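You operate a simulated robot arm through the tools that you are given. There is no shell and no other tool. Be economical: measure what you need, move in short steps, check, and stop when the job is done.

You run a simulated two-armed robot. Do the job below in one go: nothing can be reset, and whatever is moved stays where it is left.

Task
Fold the wide carton shut, short flaps first.

The check looks at the end state, three seconds after you hand in, the way a careful person would. Anything else that was tipped, shoved, dropped, spilled or broken makes it a failure. Flat cloth is picked up by pressing the open fingertips on it (5 to 10 N) and closing them slowly along it; thin cloth reads only 2 to 8 mm in the jaws.

Robot
Two 7-joint arms with fingered hands on one trunk that stands fixed in place. Base frame: the origin is at the foot of the trunk, x ahead of it, y to its left, z up. Units: cm, degrees, N and s.
The left shoulder is at [20, 13.5, 97], the right one opposite. Payload 4 kg a hand.
The tool frame of a hand sits at the grasp point between the pads (the TCP): z along the fingers, y along the line on which they close. The tips reach 2.5 cm beyond it. Largest opening 8.8 cm; the body of the gripper starts 2.9 cm behind the TCP. The gripper is a hand of 4 fingers: y runs from the thumb to the fingers, the wrist lies at [-1.3, -10.6, -17.4] in the tool frame, and closing takes about 1.5 s.
Orientation is told as [roll, pitch, yaw] about the base's x, y, z axes, in that order, counted from this pose: with the fingers straight down and the wrist toward the robot, the tool's x, y and z point along [0, 1, 0], [1, 0, 0] and [0, 0, -1] of the base frame.

Tools
- The arms move only by the tool move_arm. It takes "left_moves", "right_moves" or both (then of equal length, played together; a hand with none holds still); each is text: rows parted by semicolons, each of 7 numbers parted by spaces: the shift along the base's x, y, z in units of 40 mm (1.0 is 40 mm), then the turn, a rotation vector about the base's x, y, z in units of 8 degrees (1.0 is 8 degrees), then the closure in counts, from 0 (fully open) to 255 (shut). In form: tx ty tz rx ry rz claw; .... A call has 1 to 20 rows; each row shifts and turns the commanded pose from where the row before left it. A call with a number of a shift or a turn outside -1 to 1 is refused whole. A row lasts 0.2 s, in which the tool goes at most 5 cm and 8.6 degrees; a call with a longer step from one row to the next is refused whole, and so is a gripper value outside its range. Where a pose cannot be reached the arm comes as near as it can. A force on the tool above 90 N (or 10 N above the force at the start of the call, whichever is more), or a blocked arm, ends the call early, and 0.2 s more pass. The fingers move at their own pace (about 15.3 cm/s each) and stop on an object; they squeeze with about 23 N. The grip force told is the motor's: it shows also when the fingers shut on nothing. Time passes only in rows, and 0.2 s behind the last, so rows that do not move let the fingers close. It gives the time, the measured TCP pose, the force on the tool (base axes), the opening and the grip force at its end, in the units of the frame above (readings bear some noise), with the torque about the TCP (base axes, N m) and any sound that the robot's microphone picked up.
- Cameras (640 x 400 px; columns grow to the right, rows downward): "scene" is now at [14.47, 0.62, 158.05]; the picture's right is [0.07, -1.00, 0.00], its down [-0.64, -0.05, -0.76] and it looks along [0.76, 0.06, -0.65] (base axes); focal length 359 px, centre (320, 200). "left" rides on the left gripper at [-6.4, -8.3, -9.8] in its tool frame; the picture's right is [-0.62, -0.37, 0.69], its down [0.71, -0.63, 0.30] and it looks along [0.32, 0.68, 0.65] (tool axes); focal length 265 px, centre (320, 200). "right" rides on the right gripper at [6.4, -8.3, -9.8] in its tool frame; the picture's right is [-0.62, 0.37, -0.69], its down [-0.71, -0.63, 0.30] and it looks along [-0.32, 0.68, 0.65] (tool axes); focal length 265 px, centre (320, 200). There is no depth. A picture from a camera that has moved, and an enlarged one, comes with that camera's place and axes in the base frame and with its lens.
- get_image(camera): a new picture of that camera. The clock stands still meanwhile.
- lift_body(by): slides the trunk up (or, below 0, down) by that many cm; the arms and the scene camera ride with it, the base frame stays. It gives what a move gives, with no picture.
- hand_shape(shape, hand): the hand has 4 fingers and takes this shape, open, in about a second: jaw (thumb against the fingers, like two jaws); tri (thumb and two fingers); tip (a fingertip pinch); poke (one finger out to press); point (the index stretched); flat (the hand flat); cup (the hand cupped); fist (a fist). The gripper value then closes the fingers along that shape, each until it touches; the sizes above hold for jaw. It gives what a move gives, with no picture.
- turn_head(pan, tilt): turns the head with the scene camera to pan (to the left, within 97 degrees either way) and tilt (down, from -29 to 69), counted from straight ahead of the robot. It gives what a move gives.
- close_up(camera, box): a new picture of the part [left, top, right, bottom] of that camera's present view, enlarged. The clock stands still meanwhile.
- hand_in(): hands the job in; it is judged then, once.

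Work in short steps. Places have to be worked out from the pictures, the camera data and where the tool is seen: move nearer, look again, correct. Check each grasp and each placing, and mend what went wrong. You have 120 turns and 86 pictures in all, those below and enlarged ones among them. Open the grippers and draw the arms clear of the work before you hand the job in, unless the task says otherwise; then end with one line.

The tools are called after "Request:" by a JSON object that holds its "api" and its "payload". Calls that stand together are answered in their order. move_arm: Moves the arms, as the interface text tells. Its arguments: {"type":"object","properties":{"left_moves":{"type":"string"},"right_moves":{"type":"string"}},"required":[]} The other tools are called the same way: lift_body (by) slides the trunk up or down; hand_shape (shape, hand) gives the hand a shape; turn_head (pan, tilt) turns the head that bears the scene camera; get_image (camera) takes a picture; close_up (camera, box) takes an enlarged picture of a part of a camera's view; hand_in () hands the job in.

At the start:

```text
time_s: 0.0
left_tcp_pos: [50.43, 17.11, 122.01]
left_tool_rot: [0.0, 0.0, 0.0]
left_force: [0.4, 0.5, -0.1]
left_torque: [-0.01, 0.0, 0.0]
left_finger_gap: 8.74
left_finger_force: 0.0
left_shape: jaw
right_tcp_pos: [49.61, -25.19, 119.95]
right_tool_rot: [0.0, 0.0, 0.0]
right_force: [-0.3, 0.1, 0.6]
right_torque: [-0.02, 0.01, -0.01]
right_finger_gap: 8.74
right_finger_force: 0.1
right_shape: jaw
trunk travel left (down, up): [-57.5, 19.5]
head pan, tilt: [4.3, 40.2]
```

scene: 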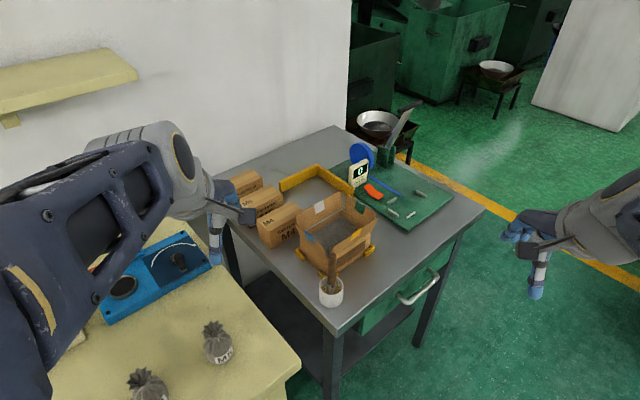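
right: 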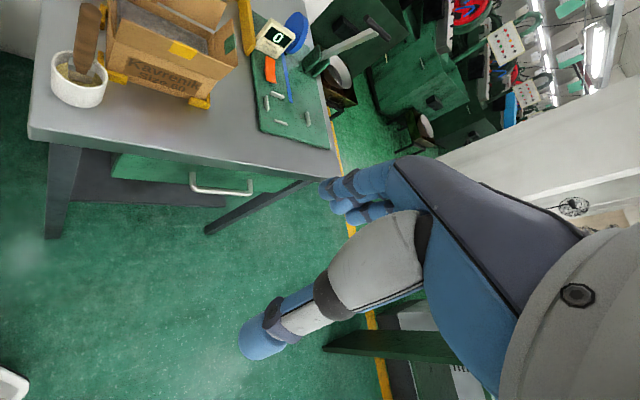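
left: 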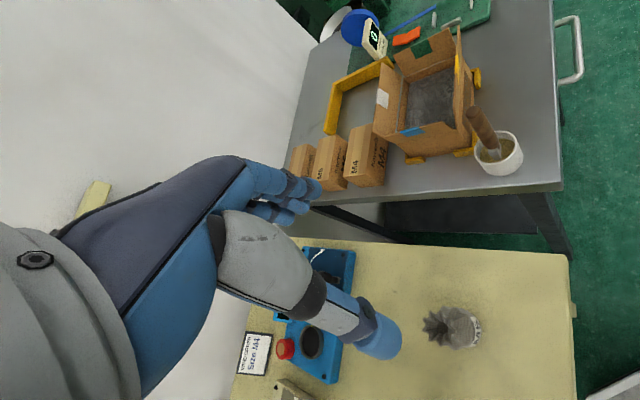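

I start by enlarging the carton in the scene view to understand its flaps.

Request:
{"api": "close_up", "payload": {"camera": "scene", "box": [220, 120, 480, 320]}}

Request:
{"api": "close_up", "payload": {"camera": "left", "box": [280, 0, 580, 200]}}

Request:
{"api": "close_up", "payload": {"camera": "right", "box": [20, 0, 340, 200]}}

```text
2.00 times, centred on (350, 220) of scene
camera zoom: at [14.47, 0.62, 158.05], right [0.07, -1.0, 0.0], down [-0.64, -0.05, -0.76], along [0.76, 0.06, -0.65], focal length 717 px, centre (260, 160)
```

zoom: 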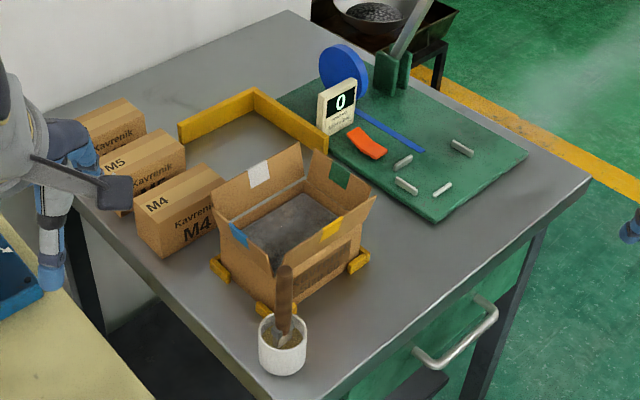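

```text
2.00 times, centred on (430, 100) of left
camera zoom: at [42.11, 10.56, 131.83], right [-0.37, -0.62, -0.69], down [-0.63, 0.71, -0.3], along [0.68, 0.32, -0.65], focal length 531 px, centre (100, 400)
```

zoom: 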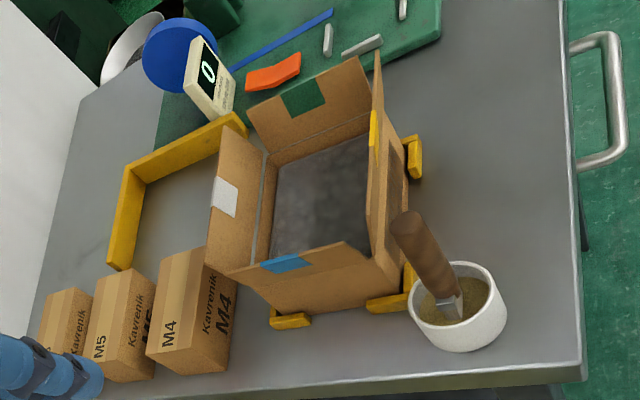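

```text
2.00 times, centred on (180, 100) of right
camera zoom: at [41.33, -18.87, 129.98], right [0.37, -0.62, 0.69], down [-0.63, -0.71, -0.3], along [0.68, -0.32, -0.65], focal length 531 px, centre (600, 400)
```

zoom: 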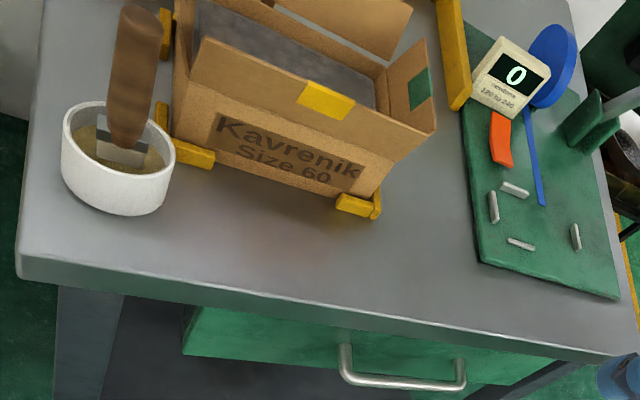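

The carton is Kavrenik Size 60: short sides carry the blue and green tags, long sides yellow and white. I enlarge further to get its geometry.

Request:
{"api": "close_up", "payload": {"camera": "scene", "box": [270, 160, 400, 310]}}

Request:
{"api": "close_up", "payload": {"camera": "left", "box": [350, 10, 530, 190]}}

Request:
{"api": "close_up", "payload": {"camera": "right", "box": [40, 0, 320, 120]}}

```text
2.67 times, centred on (335, 235) of scene
camera zoom: at [14.47, 0.62, 158.05], right [0.07, -1.0, 0.0], down [-0.64, -0.05, -0.76], along [0.76, 0.06, -0.65], focal length 956 px, centre (280, 107)
```

zoom: 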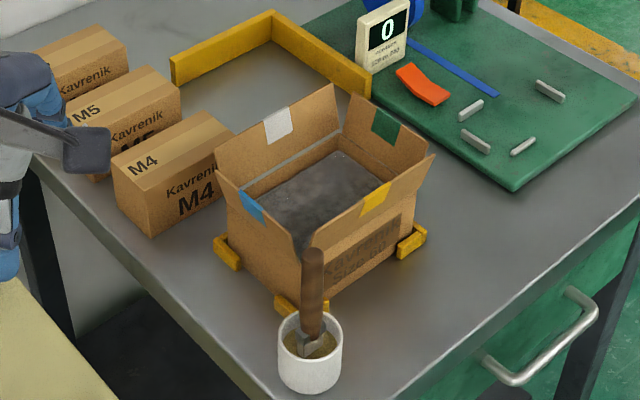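

```text
2.22 times, centred on (440, 100) of left
camera zoom: at [42.11, 10.56, 131.83], right [-0.37, -0.62, -0.69], down [-0.63, 0.71, -0.3], along [0.68, 0.32, -0.65], focal length 590 px, centre (53, 422)
```

zoom: 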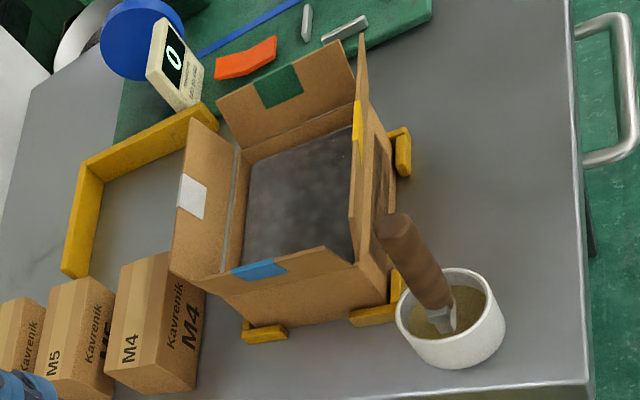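

```text
2.29 times, centred on (180, 60) of right
camera zoom: at [41.33, -18.87, 129.98], right [0.37, -0.62, 0.69], down [-0.63, -0.71, -0.3], along [0.68, -0.32, -0.65], focal length 607 px, centre (640, 520)
```

zoom: 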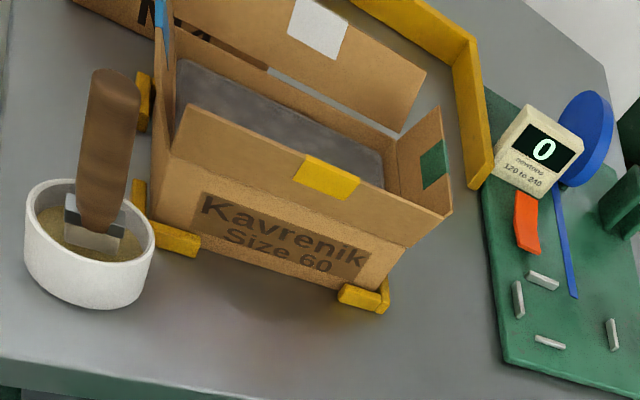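

The carton's rim is at about z 91.5, with corners near (71,3.5), (80.5,-8), (89.5,-0.5) and (79.7,10.8). The pestle stands at (63,2) up to z 103, so I'll approach with the wrists turned outward. First both hands go to high standby positions with fingers closed.

Request:
{"api": "move_arm", "payload": {"left_moves": "0.66 -0.12 -0.4 0 0 -0.7 255;0.66 -0.12 -0.4 0 0 -0.7 255;0.66 -0.12 -0.4 0 0 -0.7 255;0.66 -0.12 -0.4 0 0 -0.7 255;0.66 -0.12 -0.4 0 0 -0.7 255;0.66 -0.12 -0.4 0 0 -0.7 255;0.66 -0.12 -0.4 0 0 -0.7 255;0.66 -0.12 -0.4 0 0 -0.7 255;0 0 0 0 0 0 255;0 0 0 0 0 0 255", "right_moves": "0.9 0.1 -0.2 0 0 0.5 255;0.9 0.1 -0.2 0 0 0.5 255;0.9 0.1 -0.2 0 0 0.5 255;0.9 0.1 -0.2 0 0 0.5 255;0.9 0.1 -0.2 0 0 0.5 255;0.9 0.1 -0.2 0 0 0.5 255;0.9 0.1 -0.2 0 0 0.5 255;0.9 0.1 -0.2 0 0 0.5 255;0.9 0.1 -0.2 0 0 0.5 255;0.9 0.1 -0.2 0 0 0.5 255"}}

```text
time_s: 2.2
left_tcp_pos: [71.59, 13.23, 109.11]
left_tool_rot: [-0.1, 0.0, -44.8]
left_force: [-0.5, 0.4, 0.9]
left_torque: [0.0, -0.03, 0.0]
left_finger_gap: 0.0
left_finger_force: 23.0
left_shape: jaw
right_tcp_pos: [85.82, -21.37, 112.01]
right_tool_rot: [0.0, 0.1, 39.9]
right_force: [-0.4, 0.2, 0.2]
right_torque: [0.02, -0.07, 0.01]
right_finger_gap: 0.0
right_finger_force: 23.1
right_shape: jaw
trunk travel left (down, up): [-57.5, 19.5]
head pan, tilt: [4.3, 40.2]
```

I look from all cameras to see the hands relative to the carton.

Request:
{"api": "close_up", "payload": {"camera": "scene", "box": [230, 130, 430, 310]}}

Request:
{"api": "get_image", "payload": {"camera": "left"}}

Request:
{"api": "get_image", "payload": {"camera": "right"}}

```text
2.22 times, centred on (330, 220) of scene
camera zoom: at [14.44, 0.62, 158.05], right [0.07, -1.0, 0.0], down [-0.64, -0.05, -0.76], along [0.76, 0.06, -0.65], focal length 797 px, centre (298, 156)
```

zoom: 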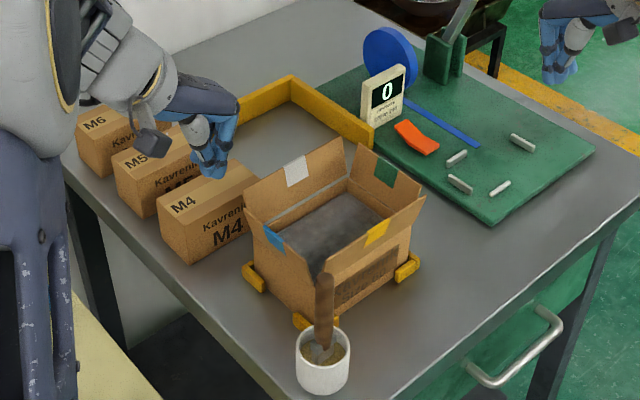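

```text
75 pictures are left
camera left: at [61.15, 14.48, 118.95], right [-0.7, -0.18, -0.69], down [0.06, 0.95, -0.3], along [0.71, -0.25, -0.65], focal length 265 px, centre (320, 200)
```

left: 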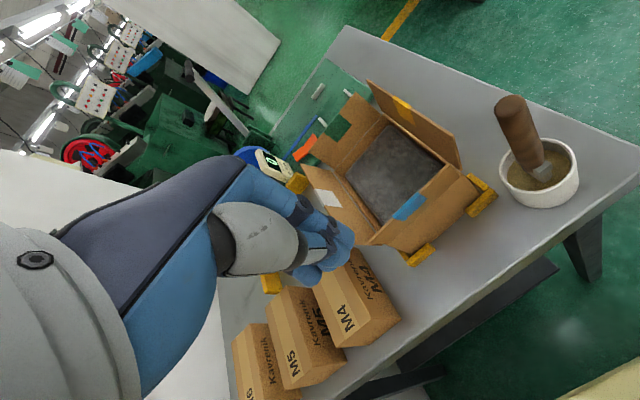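

```text
74 pictures are left
camera right: at [75.33, -21.84, 121.94], right [0.68, -0.24, 0.69], down [-0.02, -0.95, -0.3], along [0.73, 0.19, -0.65], focal length 265 px, centre (320, 200)
```

right: 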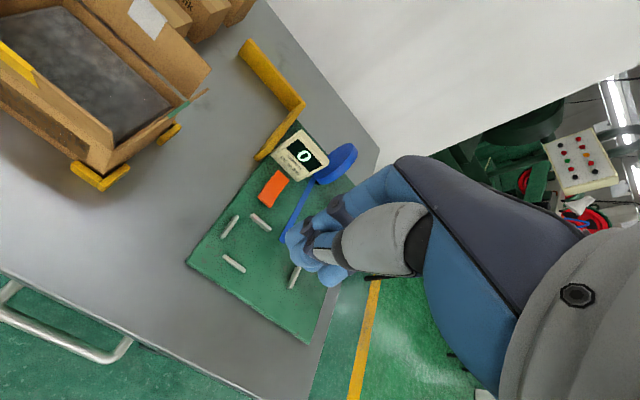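

The blue tag sits at about (73.3,7.8,96.7), leaning some 20° outward from its hinge. I lower the left fingertips to z≈95 just outside it.

Request:
{"api": "move_arm", "payload": {"left_moves": "-0.04 -0.16 -0.7 0 0 -0.3 255;-0.04 -0.16 -0.7 0 0 -0.3 255;-0.04 -0.16 -0.75 0 0 0 255;-0.04 -0.16 -0.75 0 0 0 255;0 0 0 0 0 0 255"}}

Request:
{"api": "close_up", "payload": {"camera": "scene", "box": [230, 150, 410, 300]}}

Request:
{"api": "get_image", "payload": {"camera": "left"}}

```text
time_s: 3.4
left_tcp_pos: [70.99, 10.71, 97.6]
left_tool_rot: [0.0, -0.1, -49.6]
left_force: [0.7, 0.0, 0.4]
left_torque: [-0.03, 0.03, 0.04]
left_finger_gap: 0.0
left_finger_force: 22.8
left_shape: jaw
right_tcp_pos: [85.79, -21.27, 112.01]
right_tool_rot: [0.0, 0.1, 40.1]
right_force: [0.6, 0.2, -0.1]
right_torque: [-0.01, 0.0, 0.05]
right_finger_gap: 0.0
right_finger_force: 22.2
right_shape: jaw
trunk travel left (down, up): [-57.5, 19.5]
head pan, tilt: [4.3, 40.2]
```

```text
2.67 times, centred on (320, 225) of scene
camera zoom: at [14.48, 0.62, 158.05], right [0.07, -1.0, 0.0], down [-0.64, -0.05, -0.76], along [0.76, 0.06, -0.65], focal length 956 px, centre (320, 133)
```

zoom: 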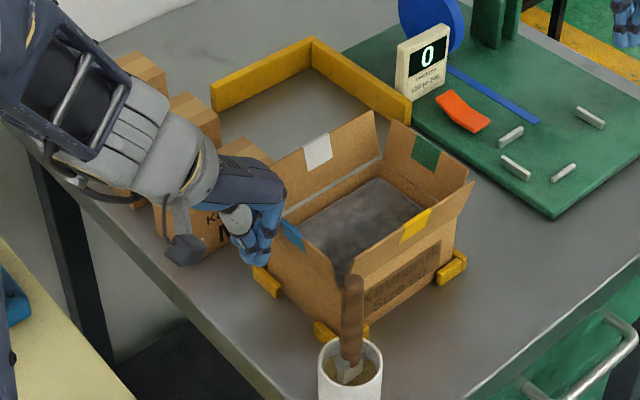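

```text
72 pictures are left
camera left: at [60.65, 12.8, 107.48], right [-0.71, -0.12, -0.69], down [0.14, 0.94, -0.3], along [0.69, -0.31, -0.65], focal length 265 px, centre (320, 200)
```

left: 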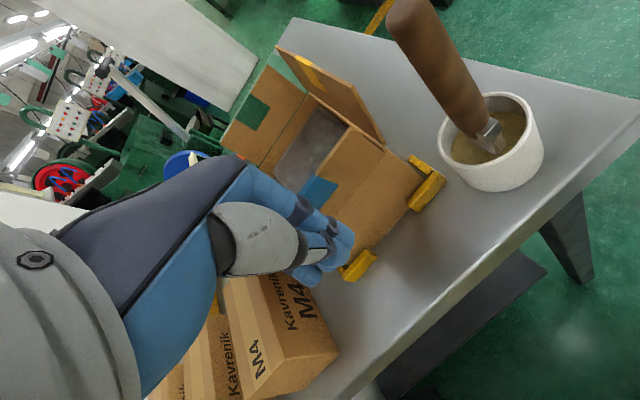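

The fingers stand just outside the blue flap at its middle. I push inward along the carton's long axis in 1 cm steps.

Request:
{"api": "move_arm", "payload": {"left_moves": "0.16 -0.19 0 0 0 0 255;0.16 -0.19 0 0 0 0 255;0.16 -0.19 0 0 0 0 255;0.16 -0.19 0 0 0 0 255;0.16 -0.19 0 0 0 0 255"}}

Request:
{"api": "close_up", "payload": {"camera": "scene", "box": [250, 170, 400, 290]}}

```text
time_s: 4.6
left_tcp_pos: [74.17, 6.94, 97.47]
left_tool_rot: [0.0, 0.1, -49.6]
left_force: [-0.4, 0.1, -0.8]
left_torque: [0.0, -0.01, 0.0]
left_finger_gap: 0.0
left_finger_force: 23.1
left_shape: jaw
right_tcp_pos: [85.89, -21.34, 112.03]
right_tool_rot: [0.0, 0.0, 40.0]
right_force: [-0.2, 0.1, 0.6]
right_torque: [-0.02, 0.02, 0.0]
right_finger_gap: 0.0
right_finger_force: 23.3
right_shape: jaw
trunk travel left (down, up): [-57.5, 19.5]
head pan, tilt: [4.3, 40.2]
```

```text
3.33 times, centred on (325, 230) of scene
camera zoom: at [14.48, 0.63, 158.05], right [0.07, -1.0, 0.0], down [-0.64, -0.05, -0.76], along [0.76, 0.06, -0.65], focal length 1196 px, centre (303, 100)
```

zoom: 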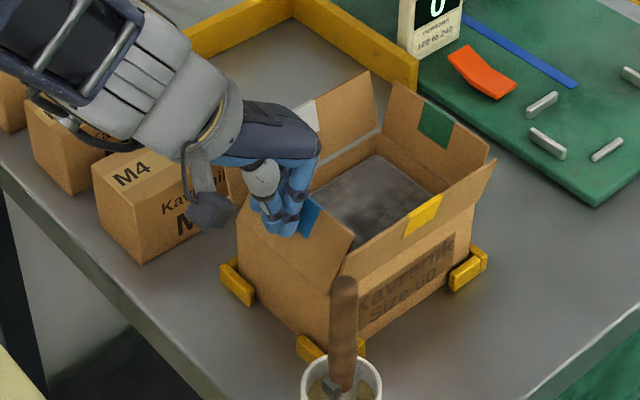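

Force is negligible and the flap is about vertical. I keep pushing, drifting 1 cm toward the flap's middle.

Request:
{"api": "move_arm", "payload": {"left_moves": "0.12 -0.22 0 0 0 0 255;0.12 -0.22 0 0 0 0 255;0.12 -0.22 0 0 0 0 255;0.12 -0.22 -0.05 0 0 0 255"}}

Request:
{"api": "close_up", "payload": {"camera": "scene", "box": [250, 170, 400, 290]}}

```text
time_s: 5.6
left_tcp_pos: [76.17, 3.45, 97.4]
left_tool_rot: [0.0, 0.0, -49.6]
left_force: [0.3, -0.4, -0.2]
left_torque: [0.0, 0.04, 0.01]
left_finger_gap: 0.01
left_finger_force: 23.2
left_shape: jaw
right_tcp_pos: [85.9, -21.28, 112.01]
right_tool_rot: [0.0, 0.0, 40.0]
right_force: [0.6, -0.2, 0.0]
right_torque: [0.01, -0.02, 0.03]
right_finger_gap: 0.0
right_finger_force: 22.6
right_shape: jaw
trunk travel left (down, up): [-57.5, 19.5]
head pan, tilt: [4.3, 40.2]
```

```text
3.33 times, centred on (325, 230) of scene
camera zoom: at [14.48, 0.63, 158.05], right [0.07, -1.0, 0.0], down [-0.64, -0.05, -0.76], along [0.76, 0.06, -0.65], focal length 1196 px, centre (303, 100)
```

zoom: 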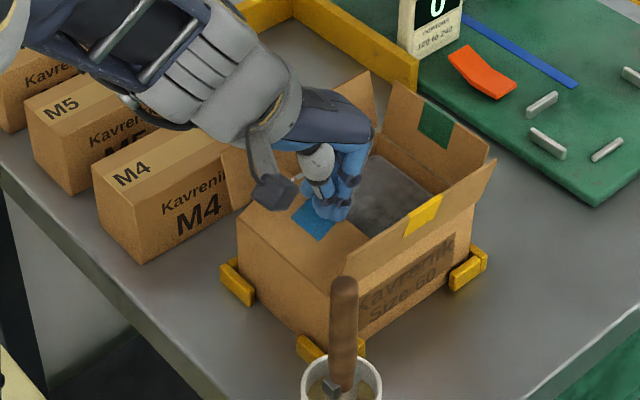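

The blue flap is folded about halfway. I press down to near the rim plane and read the force.

Request:
{"api": "move_arm", "payload": {"left_moves": "0.05 -0.06 -0.2 0 0 0 255;0.05 -0.06 -0.2 0 0 0 255;0 0 -0.2 0 0 0 255;0 0 -0.1 0 0 0 255;0 0 0 0 0 0 255"}}

Request:
{"api": "close_up", "payload": {"camera": "scene", "box": [250, 170, 400, 290]}}

Request:
{"api": "get_image", "payload": {"camera": "left"}}

```text
time_s: 6.8
left_tcp_pos: [76.57, 2.8, 95.16]
left_tool_rot: [0.4, -0.4, -49.6]
left_force: [-3.9, -1.0, 54.4]
left_torque: [0.0, 0.15, -0.04]
left_finger_gap: 0.0
left_finger_force: 23.2
left_shape: jaw
right_tcp_pos: [85.71, -21.32, 112.17]
right_tool_rot: [0.0, 0.0, 40.0]
right_force: [-0.4, -0.7, 0.2]
right_torque: [0.01, 0.02, 0.05]
right_finger_gap: 0.03
right_finger_force: 22.8
right_shape: jaw
trunk travel left (down, up): [-57.5, 19.5]
head pan, tilt: [4.3, 40.2]
```

```text
3.33 times, centred on (325, 230) of scene
camera zoom: at [14.31, 0.61, 158.13], right [0.07, -1.0, 0.0], down [-0.64, -0.05, -0.76], along [0.76, 0.06, -0.64], focal length 1196 px, centre (303, 100)
```

zoom: 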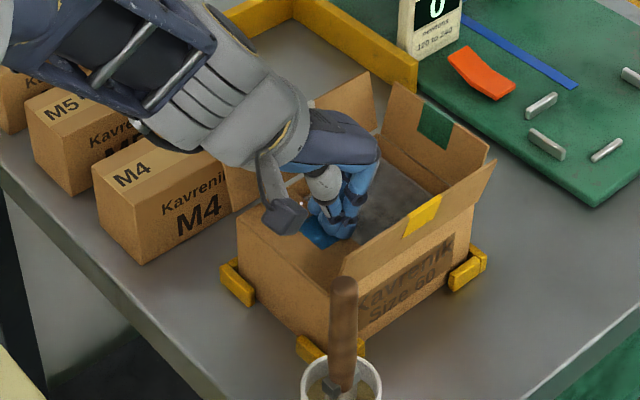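

```text
68 pictures are left
camera left: at [66.14, 4.92, 104.9], right [-0.7, -0.12, -0.7], down [0.14, 0.94, -0.3], along [0.7, -0.31, -0.65], focal length 265 px, centre (320, 200)
```

left: 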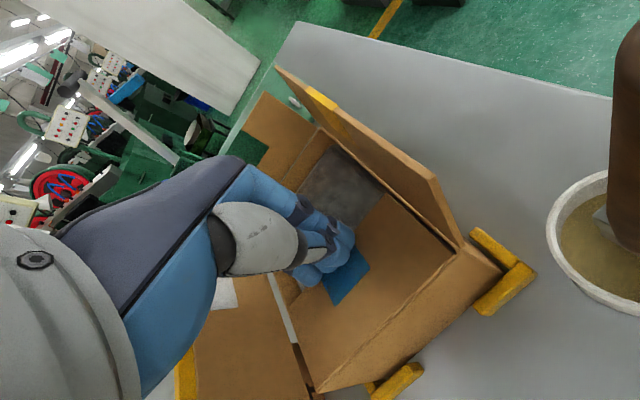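

The blue flap is down and bearing 54 N, so I ease off 1 cm and see whether it springs back.

Request:
{"api": "move_arm", "payload": {"left_moves": "0 0 0.25 0 0 0 255;0 0 0.25 0 0 0 255;0 0 0 0 0 0 255;0 0 0 0 0 0 255"}}

Request:
{"api": "close_up", "payload": {"camera": "left", "box": [200, 60, 540, 400]}}

```text
time_s: 7.8
left_tcp_pos: [76.39, 2.95, 96.5]
left_tool_rot: [0.0, 0.1, -49.6]
left_force: [1.0, 0.8, -0.3]
left_torque: [-0.02, -0.01, 0.01]
left_finger_gap: 0.0
left_finger_force: 23.1
left_shape: jaw
right_tcp_pos: [85.84, -21.36, 111.98]
right_tool_rot: [-0.1, 0.1, 40.0]
right_force: [0.5, -0.3, 0.4]
right_torque: [0.02, 0.03, 0.03]
right_finger_gap: 0.0
right_finger_force: 23.0
right_shape: jaw
trunk travel left (down, up): [-57.5, 19.5]
head pan, tilt: [4.3, 40.2]
```

```text
1.18 times, centred on (370, 230) of left
camera zoom: at [66.15, 4.99, 106.3], right [-0.71, -0.12, -0.69], down [0.14, 0.94, -0.3], along [0.69, -0.31, -0.65], focal length 312 px, centre (261, 165)
```

zoom: 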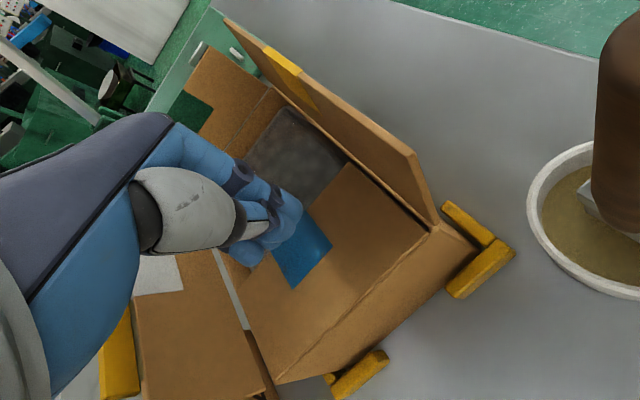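

I raise another 2.5 cm to see how much it springs up when free.

Request:
{"api": "move_arm", "payload": {"left_moves": "0 0 0.3 0 0 0 255;0 0 0.3 0 0 0 255;0 0 0 0 0 0 255;0 0 0 0 0 0 255"}}

Request:
{"api": "close_up", "payload": {"camera": "left", "box": [200, 60, 540, 400]}}

Request:
{"api": "close_up", "payload": {"camera": "scene", "box": [250, 170, 400, 290]}}

```text
time_s: 8.8
left_tcp_pos: [76.48, 2.93, 98.94]
left_tool_rot: [-0.1, 0.0, -49.6]
left_force: [-0.2, 0.3, 1.2]
left_torque: [-0.01, 0.02, -0.01]
left_finger_gap: 0.0
left_finger_force: 22.7
left_shape: jaw
right_tcp_pos: [85.76, -21.32, 111.91]
right_tool_rot: [0.0, 0.0, 40.0]
right_force: [0.4, -0.7, 0.9]
right_torque: [0.0, -0.01, 0.05]
right_finger_gap: 0.0
right_finger_force: 22.8
right_shape: jaw
trunk travel left (down, up): [-57.5, 19.5]
head pan, tilt: [4.3, 40.2]
```

```text
1.18 times, centred on (370, 230) of left
camera zoom: at [66.23, 4.93, 108.78], right [-0.71, -0.12, -0.69], down [0.14, 0.94, -0.3], along [0.69, -0.31, -0.65], focal length 312 px, centre (261, 165)
```

zoom: 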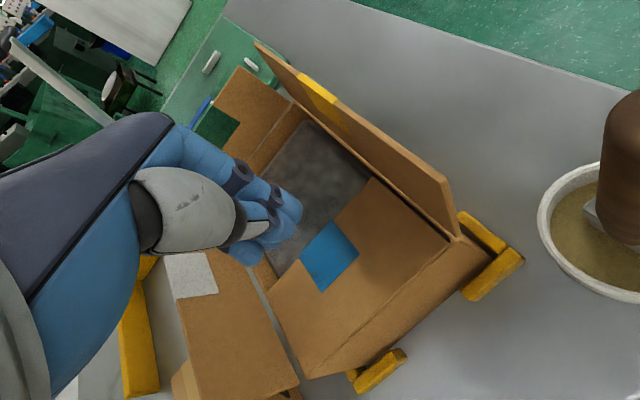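

```text
3.33 times, centred on (325, 230) of scene
camera zoom: at [14.48, 0.62, 158.04], right [0.07, -1.0, 0.0], down [-0.64, -0.05, -0.76], along [0.76, 0.06, -0.65], focal length 1196 px, centre (303, 100)
```

zoom: 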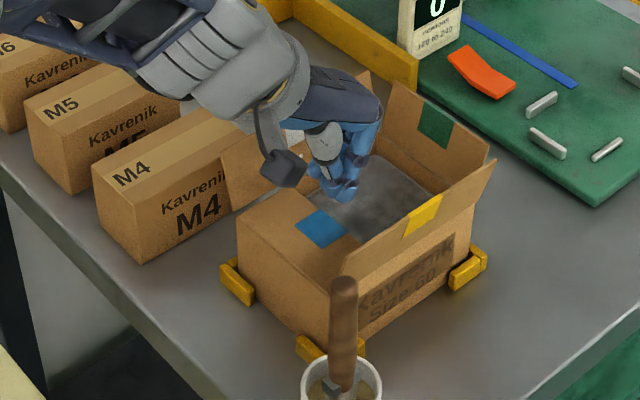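

The blue flap stays shut. I withdraw the left hand up and left, and bring the right hand outside the green flap.

Request:
{"api": "move_arm", "payload": {"left_moves": "0 0 0.8 0 0 0 255;-0.2 0.5 0.8 0 0 0 255;-0.3 0.7 0.7 0 0 0 255;-0.3 0.7 0.5 0 0 0 255;-0.3 0.7 0 0 0 0 255;-0.3 0.7 0 0 0 0 255", "right_moves": "0.2 0.5 -0.5 0 0 0 255;0.2 0.5 -0.5 0 0 0 255;0.2 0.5 -0.6 0 0 0 255;0.2 0.5 -0.6 0 0 0 255;0.1 0.5 -0.7 0 0 0 255;0.1 0.4 -0.7 0 0 0 255"}}

Request:
{"api": "close_up", "payload": {"camera": "scene", "box": [250, 150, 430, 290]}}

Request:
{"api": "get_image", "payload": {"camera": "right"}}

```text
time_s: 10.2
left_tcp_pos: [71.04, 15.99, 110.07]
left_tool_rot: [0.0, 0.0, -49.8]
left_force: [-0.2, 1.0, -0.2]
left_torque: [0.04, -0.01, 0.02]
left_finger_gap: 0.0
left_finger_force: 23.0
left_shape: jaw
right_tcp_pos: [89.52, -9.71, 97.59]
right_tool_rot: [0.0, -0.1, 39.9]
right_force: [0.9, 0.1, 0.5]
right_torque: [0.02, 0.0, 0.0]
right_finger_gap: 0.01
right_finger_force: 23.4
right_shape: jaw
trunk travel left (down, up): [-57.5, 19.5]
head pan, tilt: [4.3, 40.2]
```

```text
2.86 times, centred on (340, 220) of scene
camera zoom: at [14.48, 0.59, 158.05], right [0.07, -1.0, 0.0], down [-0.64, -0.05, -0.76], along [0.76, 0.06, -0.65], focal length 1025 px, centre (263, 143)
```

zoom: 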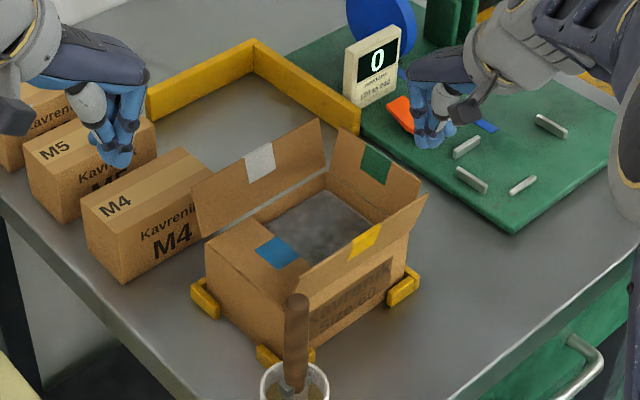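

```text
63 pictures are left
camera right: at [79.02, -10.18, 107.55], right [0.68, -0.24, 0.69], down [-0.02, -0.95, -0.3], along [0.73, 0.19, -0.65], focal length 265 px, centre (320, 200)
```

right: 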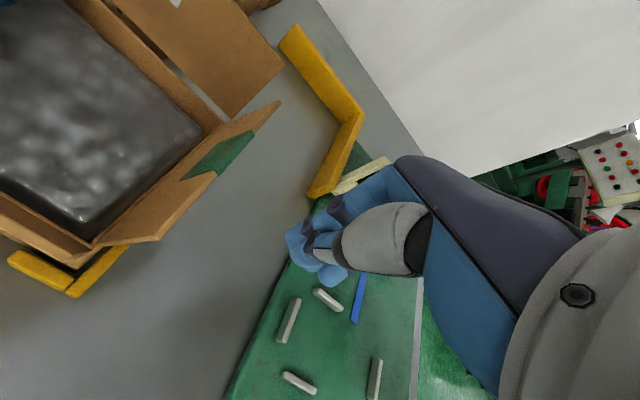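

The right fingertips are about 6.5 cm outside the green flap's top edge. I push inward toward the carton centre.

Request:
{"api": "move_arm", "payload": {"right_moves": "-0.24 0.29 0 0 0 0 255;-0.24 0.29 0 0 0 0 255;-0.24 0.29 0 0 0 0 255;-0.16 0.19 0 0 0 0 255;-0.16 0.19 0 0 0 0 255;-0.16 0.19 0 0 0 0 255;-0.16 0.19 0 0 0 0 255;-0.16 0.19 0 0 0 0 255"}}

Request:
{"api": "close_up", "payload": {"camera": "scene", "box": [250, 170, 400, 290]}}

Request:
{"api": "get_image", "payload": {"camera": "right"}}

```text
time_s: 12.0
left_tcp_pos: [71.05, 15.94, 110.02]
left_tool_rot: [0.0, 0.0, -49.7]
left_force: [0.3, -0.1, 0.4]
left_torque: [-0.01, 0.01, 0.01]
left_finger_gap: 0.02
left_finger_force: 23.3
left_shape: jaw
right_tcp_pos: [83.63, -2.4, 97.62]
right_tool_rot: [0.0, 0.0, 39.9]
right_force: [-0.1, -0.8, 0.2]
right_torque: [0.04, -0.02, -0.02]
right_finger_gap: 0.01
right_finger_force: 22.7
right_shape: jaw
trunk travel left (down, up): [-57.5, 19.5]
head pan, tilt: [4.3, 40.2]
```

```text
3.33 times, centred on (325, 230) of scene
camera zoom: at [14.49, 0.62, 158.04], right [0.07, -1.0, 0.0], down [-0.64, -0.05, -0.76], along [0.76, 0.06, -0.65], focal length 1196 px, centre (303, 100)
```

zoom: 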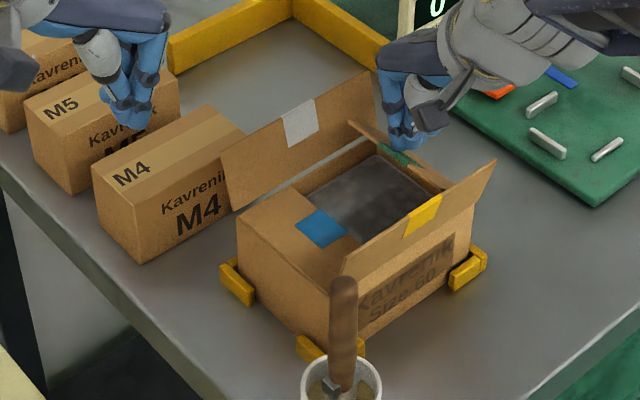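

```text
61 pictures are left
camera right: at [73.08, -2.88, 107.66], right [0.68, -0.24, 0.69], down [-0.02, -0.95, -0.3], along [0.73, 0.19, -0.65], focal length 265 px, centre (320, 200)
```

right: 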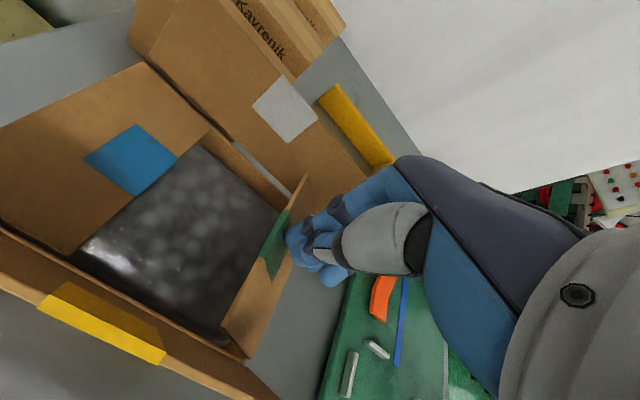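

The green flap is past vertical. I continue inward 4 cm and then press down to the same height as before, a bit softer.

Request:
{"api": "move_arm", "payload": {"right_moves": "-0.18 0.17 0 0 0 0 255;-0.18 0.17 0 0 0 0 255;-0.18 0.17 0 0 0 0 255;-0.18 0.17 -0.1 0 0 0 255;-0.05 0.06 -0.15 0 0 0 255;0 0 -0.15 0 0 0 255;0 0 -0.15 0 0 0 255;0 0 -0.05 0 0 0 255;0 0 0 0 0 0 255"}}

Request:
{"api": "close_up", "payload": {"camera": "scene", "box": [250, 170, 400, 290]}}

Request:
{"api": "get_image", "payload": {"camera": "right"}}

```text
time_s: 14.0
left_tcp_pos: [71.05, 16.11, 110.12]
left_tool_rot: [-0.1, 0.0, -49.6]
left_force: [-0.2, -0.5, -0.6]
left_torque: [-0.03, -0.01, -0.01]
left_finger_gap: 0.02
left_finger_force: 22.7
left_shape: jaw
right_tcp_pos: [80.63, 0.73, 95.4]
right_tool_rot: [-0.1, -0.2, 40.0]
right_force: [0.9, 3.0, 10.1]
right_torque: [-0.01, -0.01, 0.03]
right_finger_gap: 0.03
right_finger_force: 22.8
right_shape: jaw
trunk travel left (down, up): [-57.5, 19.5]
head pan, tilt: [4.3, 40.2]
```

```text
3.33 times, centred on (325, 230) of scene
camera zoom: at [14.45, 0.64, 158.06], right [0.07, -1.0, 0.0], down [-0.64, -0.05, -0.76], along [0.76, 0.06, -0.65], focal length 1196 px, centre (303, 100)
```

zoom: 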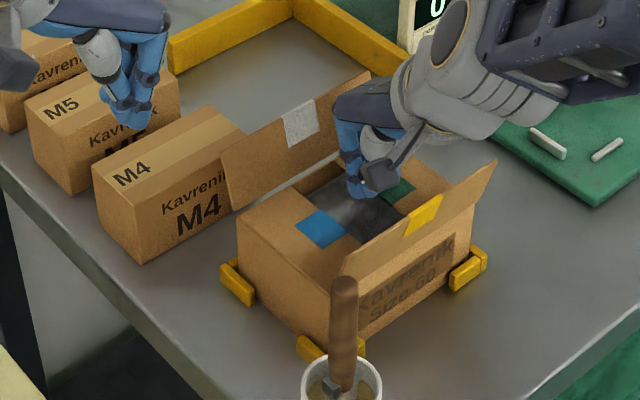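

```text
59 pictures are left
camera right: at [70.03, 0.15, 105.25], right [0.68, -0.24, 0.69], down [-0.02, -0.95, -0.31], along [0.73, 0.19, -0.65], focal length 265 px, centre (320, 200)
```

right: 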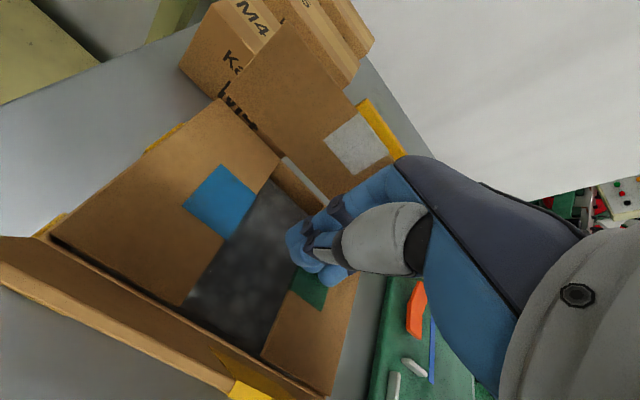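

Both short flaps appear flat. I lift the right hand out and place it outside the yellow flap, while the left hand travels high to the far side of the white flap.

Request:
{"api": "move_arm", "payload": {"right_moves": "0 0 0.9 0 0 0 255;0 0 0.9 0 0 0 255;0 -0.3 0.9 0 0 0 255;-0.4 -0.5 0.7 0 0 0 255;-0.6 -0.5 0 0 0 0 255;-0.7 -0.5 0 0 0 0 255;-0.7 -0.4 0 0 0 0 255;-0.2 0 0 0 0 0 255", "left_moves": "0.55 0 0 0 0 0 255;0.55 -0.1 0 0 0 0 255;0.55 -0.2 0 0 0 0 255;0.55 -0.2 0 0 0 0 255;0.55 -0.2 0 0 0 0 255;0.6 -0.3 0 0 0 0 255;0.6 -0.3 0 0 0 0 255;0.6 -0.3 0 0 0 0 255"}}

Request:
{"api": "close_up", "payload": {"camera": "scene", "box": [240, 130, 440, 300]}}

Request:
{"api": "get_image", "payload": {"camera": "left"}}

Request:
{"api": "get_image", "payload": {"camera": "right"}}

```text
time_s: 15.8
left_tcp_pos: [89.23, 9.88, 110.34]
left_tool_rot: [-0.1, 0.0, -49.6]
left_force: [-0.2, 0.4, 0.8]
left_torque: [0.01, 0.02, 0.01]
left_finger_gap: 0.0
left_finger_force: 23.1
left_shape: jaw
right_tcp_pos: [70.03, -8.24, 108.69]
right_tool_rot: [-0.1, 0.0, 40.0]
right_force: [-0.9, -0.4, -0.5]
right_torque: [-0.03, 0.04, -0.02]
right_finger_gap: 0.0
right_finger_force: 23.2
right_shape: jaw
trunk travel left (down, up): [-57.5, 19.5]
head pan, tilt: [4.3, 40.2]
```

```text
2.35 times, centred on (340, 215) of scene
camera zoom: at [14.47, 0.65, 158.05], right [0.07, -1.0, 0.0], down [-0.64, -0.05, -0.76], along [0.76, 0.06, -0.65], focal length 844 px, centre (273, 165)
```

zoom: 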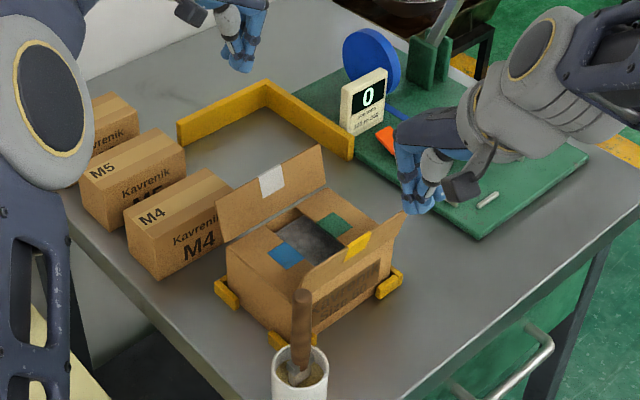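

```text
57 pictures are left
camera left: at [78.85, 11.85, 120.11], right [-0.71, -0.12, -0.69], down [0.14, 0.94, -0.3], along [0.69, -0.31, -0.65], focal length 265 px, centre (320, 200)
```

left: 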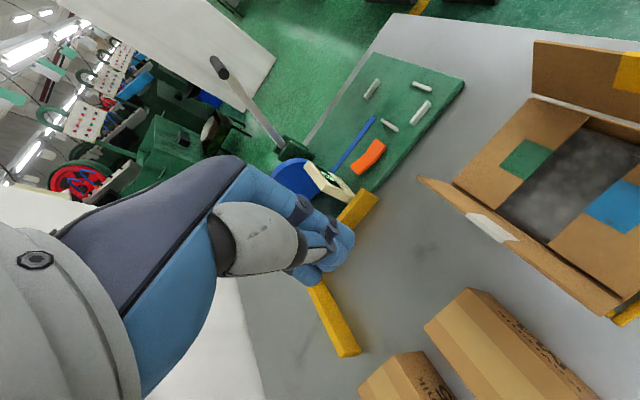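

```text
56 pictures are left
camera right: at [59.6, -8.66, 118.74], right [0.68, -0.24, 0.69], down [-0.02, -0.95, -0.3], along [0.73, 0.19, -0.65], focal length 265 px, centre (320, 200)
```

right: 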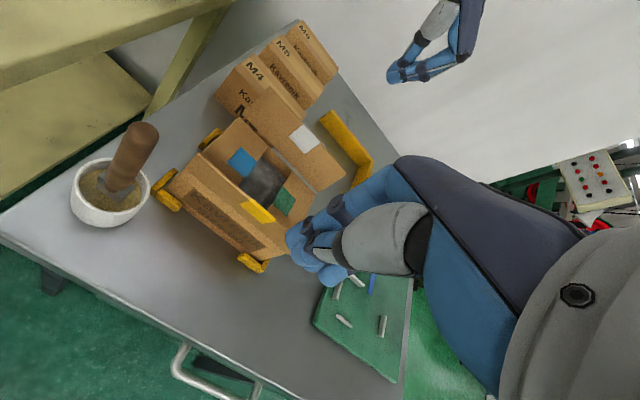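

Both hands are outside their long flaps. I lower both to fingertip height z≈95.

Request:
{"api": "move_arm", "payload": {"left_moves": "0 0 -0.8 0 0 0 255;0 0 -0.8 0 0 0 255;0 0 -0.8 0 0 0 255;0 0 -0.8 0 0 0 255", "right_moves": "0 0 -0.7 0 0 0 255;0 0 -0.7 0 0 0 255;0 0 -0.7 0 0 0 255;0 0 -0.7 0 0 0 255"}}

Request:
{"api": "close_up", "payload": {"camera": "scene", "box": [240, 150, 420, 290]}}

Request:
{"api": "get_image", "payload": {"camera": "left"}}

```text
time_s: 16.8
left_tcp_pos: [89.24, 9.55, 97.56]
left_tool_rot: [0.0, 0.0, -49.4]
left_force: [0.6, -0.2, 0.3]
left_torque: [-0.04, 0.01, -0.03]
left_finger_gap: 0.01
left_finger_force: 22.9
left_shape: jaw
right_tcp_pos: [70.04, -8.32, 97.57]
right_tool_rot: [0.0, 0.0, 40.0]
right_force: [-1.1, -0.1, 0.4]
right_torque: [-0.01, -0.05, -0.01]
right_finger_gap: 0.0
right_finger_force: 22.9
right_shape: jaw
trunk travel left (down, up): [-57.5, 19.5]
head pan, tilt: [4.3, 40.2]
```

```text
2.86 times, centred on (330, 220) of scene
camera zoom: at [14.45, 0.62, 158.06], right [0.07, -1.0, 0.0], down [-0.64, -0.05, -0.76], along [0.76, 0.06, -0.65], focal length 1025 px, centre (291, 143)
```

zoom: 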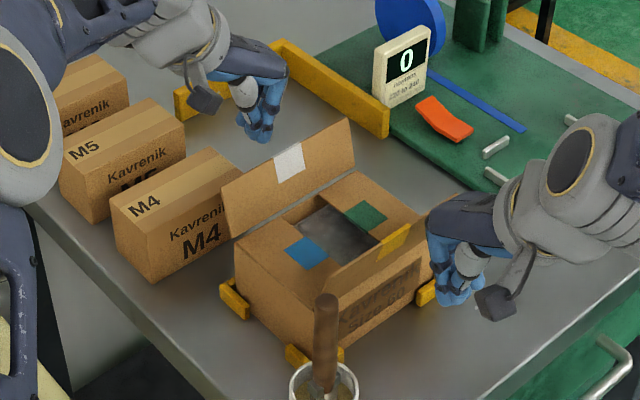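

```text
54 pictures are left
camera left: at [78.8, 11.59, 107.41], right [-0.71, -0.12, -0.69], down [0.14, 0.94, -0.3], along [0.69, -0.31, -0.65], focal length 265 px, centre (320, 200)
```

left: 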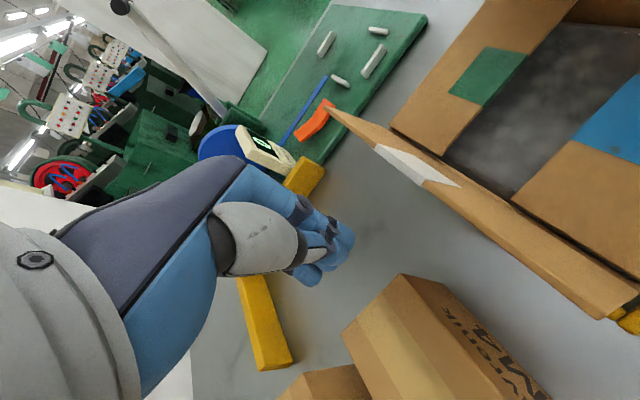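

I push the white flap inward with the left hand, along −e2.

Request:
{"api": "move_arm", "payload": {"left_moves": "-0.29 -0.24 0 0 0 0 255;-0.29 -0.24 0 0 0 0 255;-0.29 -0.24 0 0 0 0 255;-0.19 -0.16 0 0 0 0 255;-0.19 -0.16 0 0 0 0 255;-0.19 -0.16 0 0 0 0 255;-0.19 -0.16 0 0 0 0 255"}}

Request:
{"api": "close_up", "payload": {"camera": "scene", "box": [240, 150, 420, 290]}}

Request:
{"api": "get_image", "payload": {"camera": "left"}}

```text
time_s: 18.4
left_tcp_pos: [82.47, 4.24, 97.45]
left_tool_rot: [0.1, 0.0, -49.5]
left_force: [-1.0, 0.1, 1.1]
left_torque: [0.02, -0.03, 0.01]
left_finger_gap: 0.01
left_finger_force: 22.9
left_shape: jaw
right_tcp_pos: [70.12, -8.28, 97.63]
right_tool_rot: [0.1, 0.0, 40.1]
right_force: [0.3, -1.4, 1.0]
right_torque: [0.05, 0.0, 0.02]
right_finger_gap: 0.01
right_finger_force: 22.8
right_shape: jaw
trunk travel left (down, up): [-57.5, 19.5]
head pan, tilt: [4.3, 40.2]
```

```text
2.86 times, centred on (330, 220) of scene
camera zoom: at [14.49, 0.63, 158.04], right [0.07, -1.0, 0.0], down [-0.64, -0.05, -0.76], along [0.76, 0.06, -0.65], focal length 1025 px, centre (291, 143)
```

zoom: 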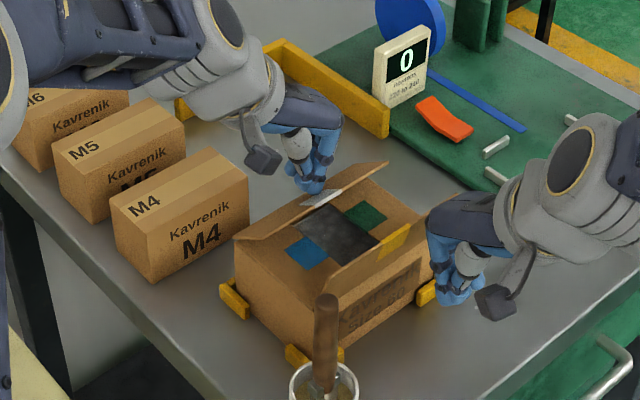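

```text
52 pictures are left
camera left: at [72.21, 6.33, 107.25], right [-0.71, -0.12, -0.69], down [0.14, 0.94, -0.3], along [0.69, -0.31, -0.65], focal length 265 px, centre (320, 200)
```

left: 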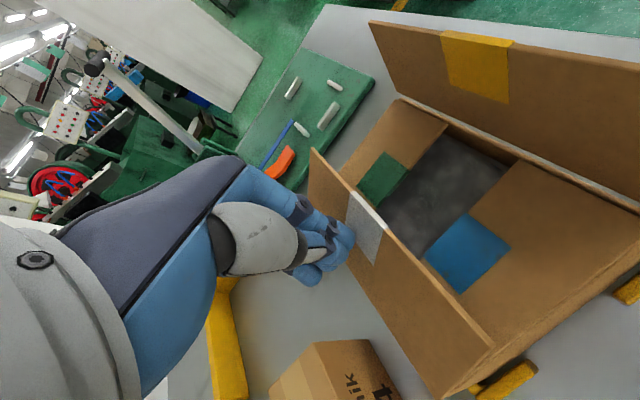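

White is past vertical. I go 3 cm further and press down gently.

Request:
{"api": "move_arm", "payload": {"left_moves": "-0.19 -0.16 0 0 0 0 255;-0.19 -0.16 0 0 0 0 255;-0.19 -0.16 -0.1 0 0 0 255;0 0 -0.15 0 0 0 255;0 0 -0.15 0 0 0 255;0 0 -0.12 0 0 0 255;0 0 0 0 0 0 255"}}

Request:
{"api": "close_up", "payload": {"camera": "scene", "box": [240, 150, 420, 290]}}

Request:
{"api": "get_image", "payload": {"camera": "left"}}

```text
time_s: 20.0
left_tcp_pos: [80.28, 2.2, 95.66]
left_tool_rot: [0.2, -0.2, -49.6]
left_force: [-3.8, -2.9, 25.8]
left_torque: [-0.06, 0.05, -0.01]
left_finger_gap: 0.0
left_finger_force: 23.3
left_shape: jaw
right_tcp_pos: [69.95, -8.32, 97.7]
right_tool_rot: [0.0, 0.1, 40.1]
right_force: [-1.3, 0.7, -0.8]
right_torque: [-0.01, 0.01, -0.01]
right_finger_gap: 0.0
right_finger_force: 23.1
right_shape: jaw
trunk travel left (down, up): [-57.5, 19.5]
head pan, tilt: [4.3, 40.2]
```

```text
2.86 times, centred on (330, 220) of scene
camera zoom: at [14.39, 0.61, 158.09], right [0.07, -1.0, 0.0], down [-0.64, -0.05, -0.76], along [0.76, 0.06, -0.64], focal length 1025 px, centre (291, 143)
```

zoom: 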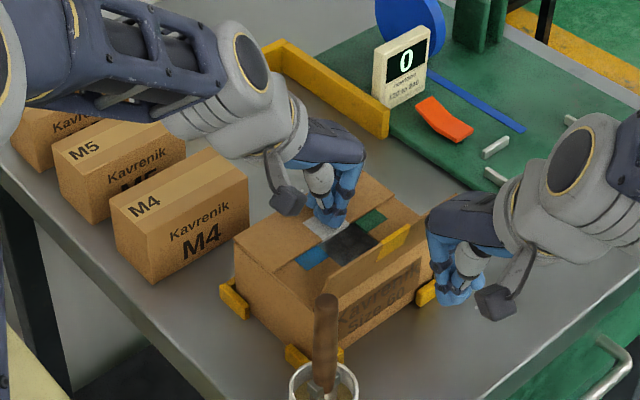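

```text
50 pictures are left
camera left: at [69.9, 4.29, 105.45], right [-0.71, -0.12, -0.7], down [0.14, 0.94, -0.31], along [0.69, -0.31, -0.65], focal length 265 px, centre (320, 200)
```

left: 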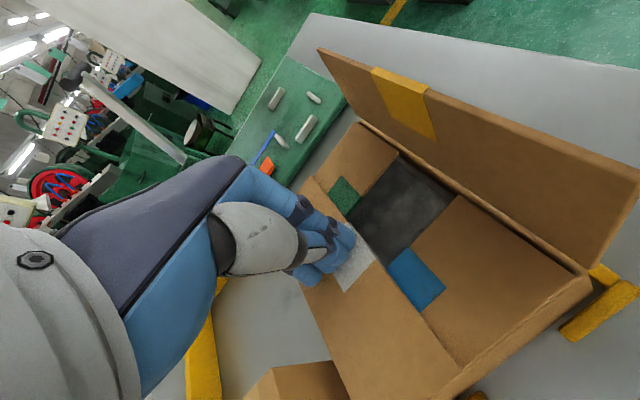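

White is closed. I lift the left hand well clear, to the left of the carton.

Request:
{"api": "move_arm", "payload": {"left_moves": "0 0 0.7 0 0 0 255;0 0 0.9 0 0 0 255;0 0.3 0.9 0 0 0 255;-0.3 0.8 0.7 0 0 0 255;-0.4 0.9 0.3 0 0 0 255;-0.4 0.9 0 0 0 0 255;-0.4 0.9 0 0 0 0 255"}}

Request:
{"api": "close_up", "payload": {"camera": "scene", "box": [240, 150, 420, 290]}}

Request:
{"api": "get_image", "payload": {"camera": "right"}}

```text
time_s: 21.6
left_tcp_pos: [74.31, 17.63, 109.29]
left_tool_rot: [0.0, -0.1, -49.7]
left_force: [-1.1, -1.2, 0.2]
left_torque: [0.01, -0.01, -0.02]
left_finger_gap: 0.0
left_finger_force: 23.1
left_shape: jaw
right_tcp_pos: [70.23, -8.31, 97.54]
right_tool_rot: [0.0, 0.0, 39.9]
right_force: [-0.5, 0.0, -0.9]
right_torque: [-0.02, -0.02, 0.0]
right_finger_gap: 0.01
right_finger_force: 23.4
right_shape: jaw
trunk travel left (down, up): [-57.5, 19.5]
head pan, tilt: [4.3, 40.2]
```

```text
2.86 times, centred on (330, 220) of scene
camera zoom: at [14.5, 0.58, 158.04], right [0.07, -1.0, 0.0], down [-0.64, -0.05, -0.76], along [0.76, 0.06, -0.65], focal length 1025 px, centre (291, 143)
```

zoom: 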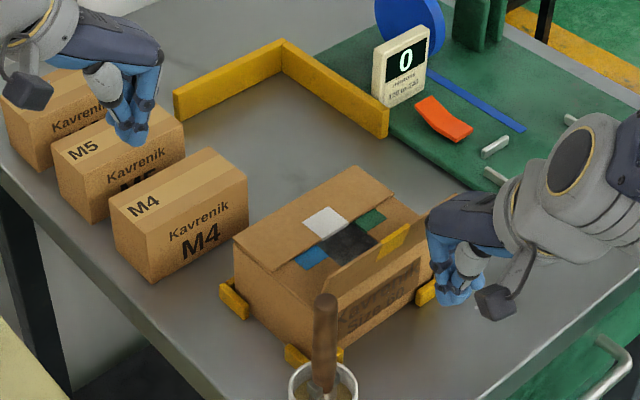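

```text
48 pictures are left
camera right: at [59.53, -8.84, 107.56], right [0.68, -0.24, 0.69], down [-0.02, -0.95, -0.3], along [0.73, 0.19, -0.65], focal length 265 px, centre (320, 200)
```

right: 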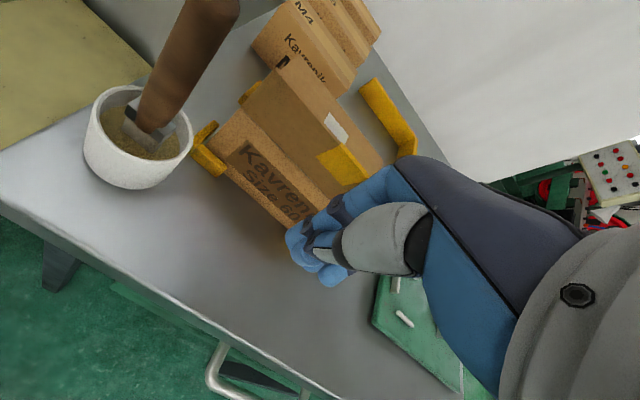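

White stays flat with the short flaps under it. Now the right hand pushes the yellow flap inward along +e2.

Request:
{"api": "move_arm", "payload": {"right_moves": "0.29 0.24 0 0 0 0 255;0.29 0.24 0 0 0 0 255;0.29 0.24 0 0 0 0 255;0.29 0.24 0 0 0 0 255;0.19 0.16 0 0 0 0 255;0.19 0.16 0 0 0 0 255;0.19 0.16 0 0 0 0 255;0.19 0.16 0 0 0 0 255"}}

Request:
{"api": "close_up", "payload": {"camera": "scene", "box": [240, 150, 420, 290]}}

Request:
{"api": "get_image", "payload": {"camera": "right"}}

```text
time_s: 23.4
left_tcp_pos: [74.18, 17.59, 109.34]
left_tool_rot: [0.1, 0.0, -49.6]
left_force: [0.5, -0.4, 0.1]
left_torque: [0.0, -0.03, 0.01]
left_finger_gap: 0.0
left_finger_force: 22.9
left_shape: jaw
right_tcp_pos: [77.77, -1.75, 97.56]
right_tool_rot: [0.1, 0.0, 40.0]
right_force: [-0.3, -0.5, -1.0]
right_torque: [0.0, 0.0, 0.01]
right_finger_gap: 0.0
right_finger_force: 22.8
right_shape: jaw
trunk travel left (down, up): [-57.5, 19.5]
head pan, tilt: [4.3, 40.2]
```

```text
2.86 times, centred on (330, 220) of scene
camera zoom: at [14.48, 0.62, 158.05], right [0.07, -1.0, 0.0], down [-0.64, -0.05, -0.76], along [0.76, 0.06, -0.65], focal length 1025 px, centre (291, 143)
```

zoom: 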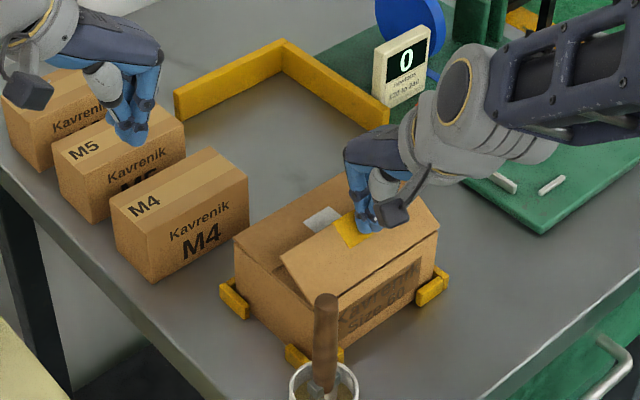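

```text
46 pictures are left
camera right: at [67.27, -2.21, 107.49], right [0.68, -0.24, 0.69], down [-0.02, -0.95, -0.3], along [0.73, 0.19, -0.65], focal length 265 px, centre (320, 200)
```

right: 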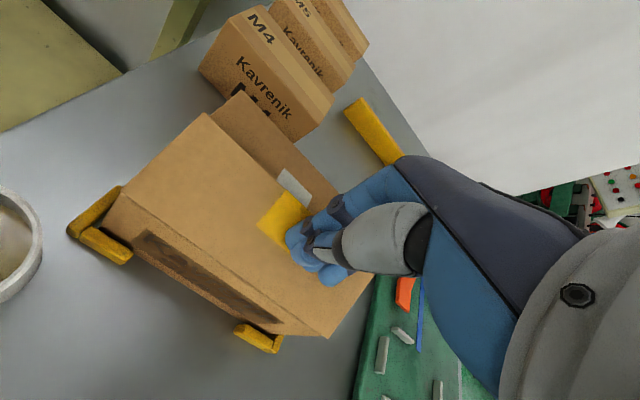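

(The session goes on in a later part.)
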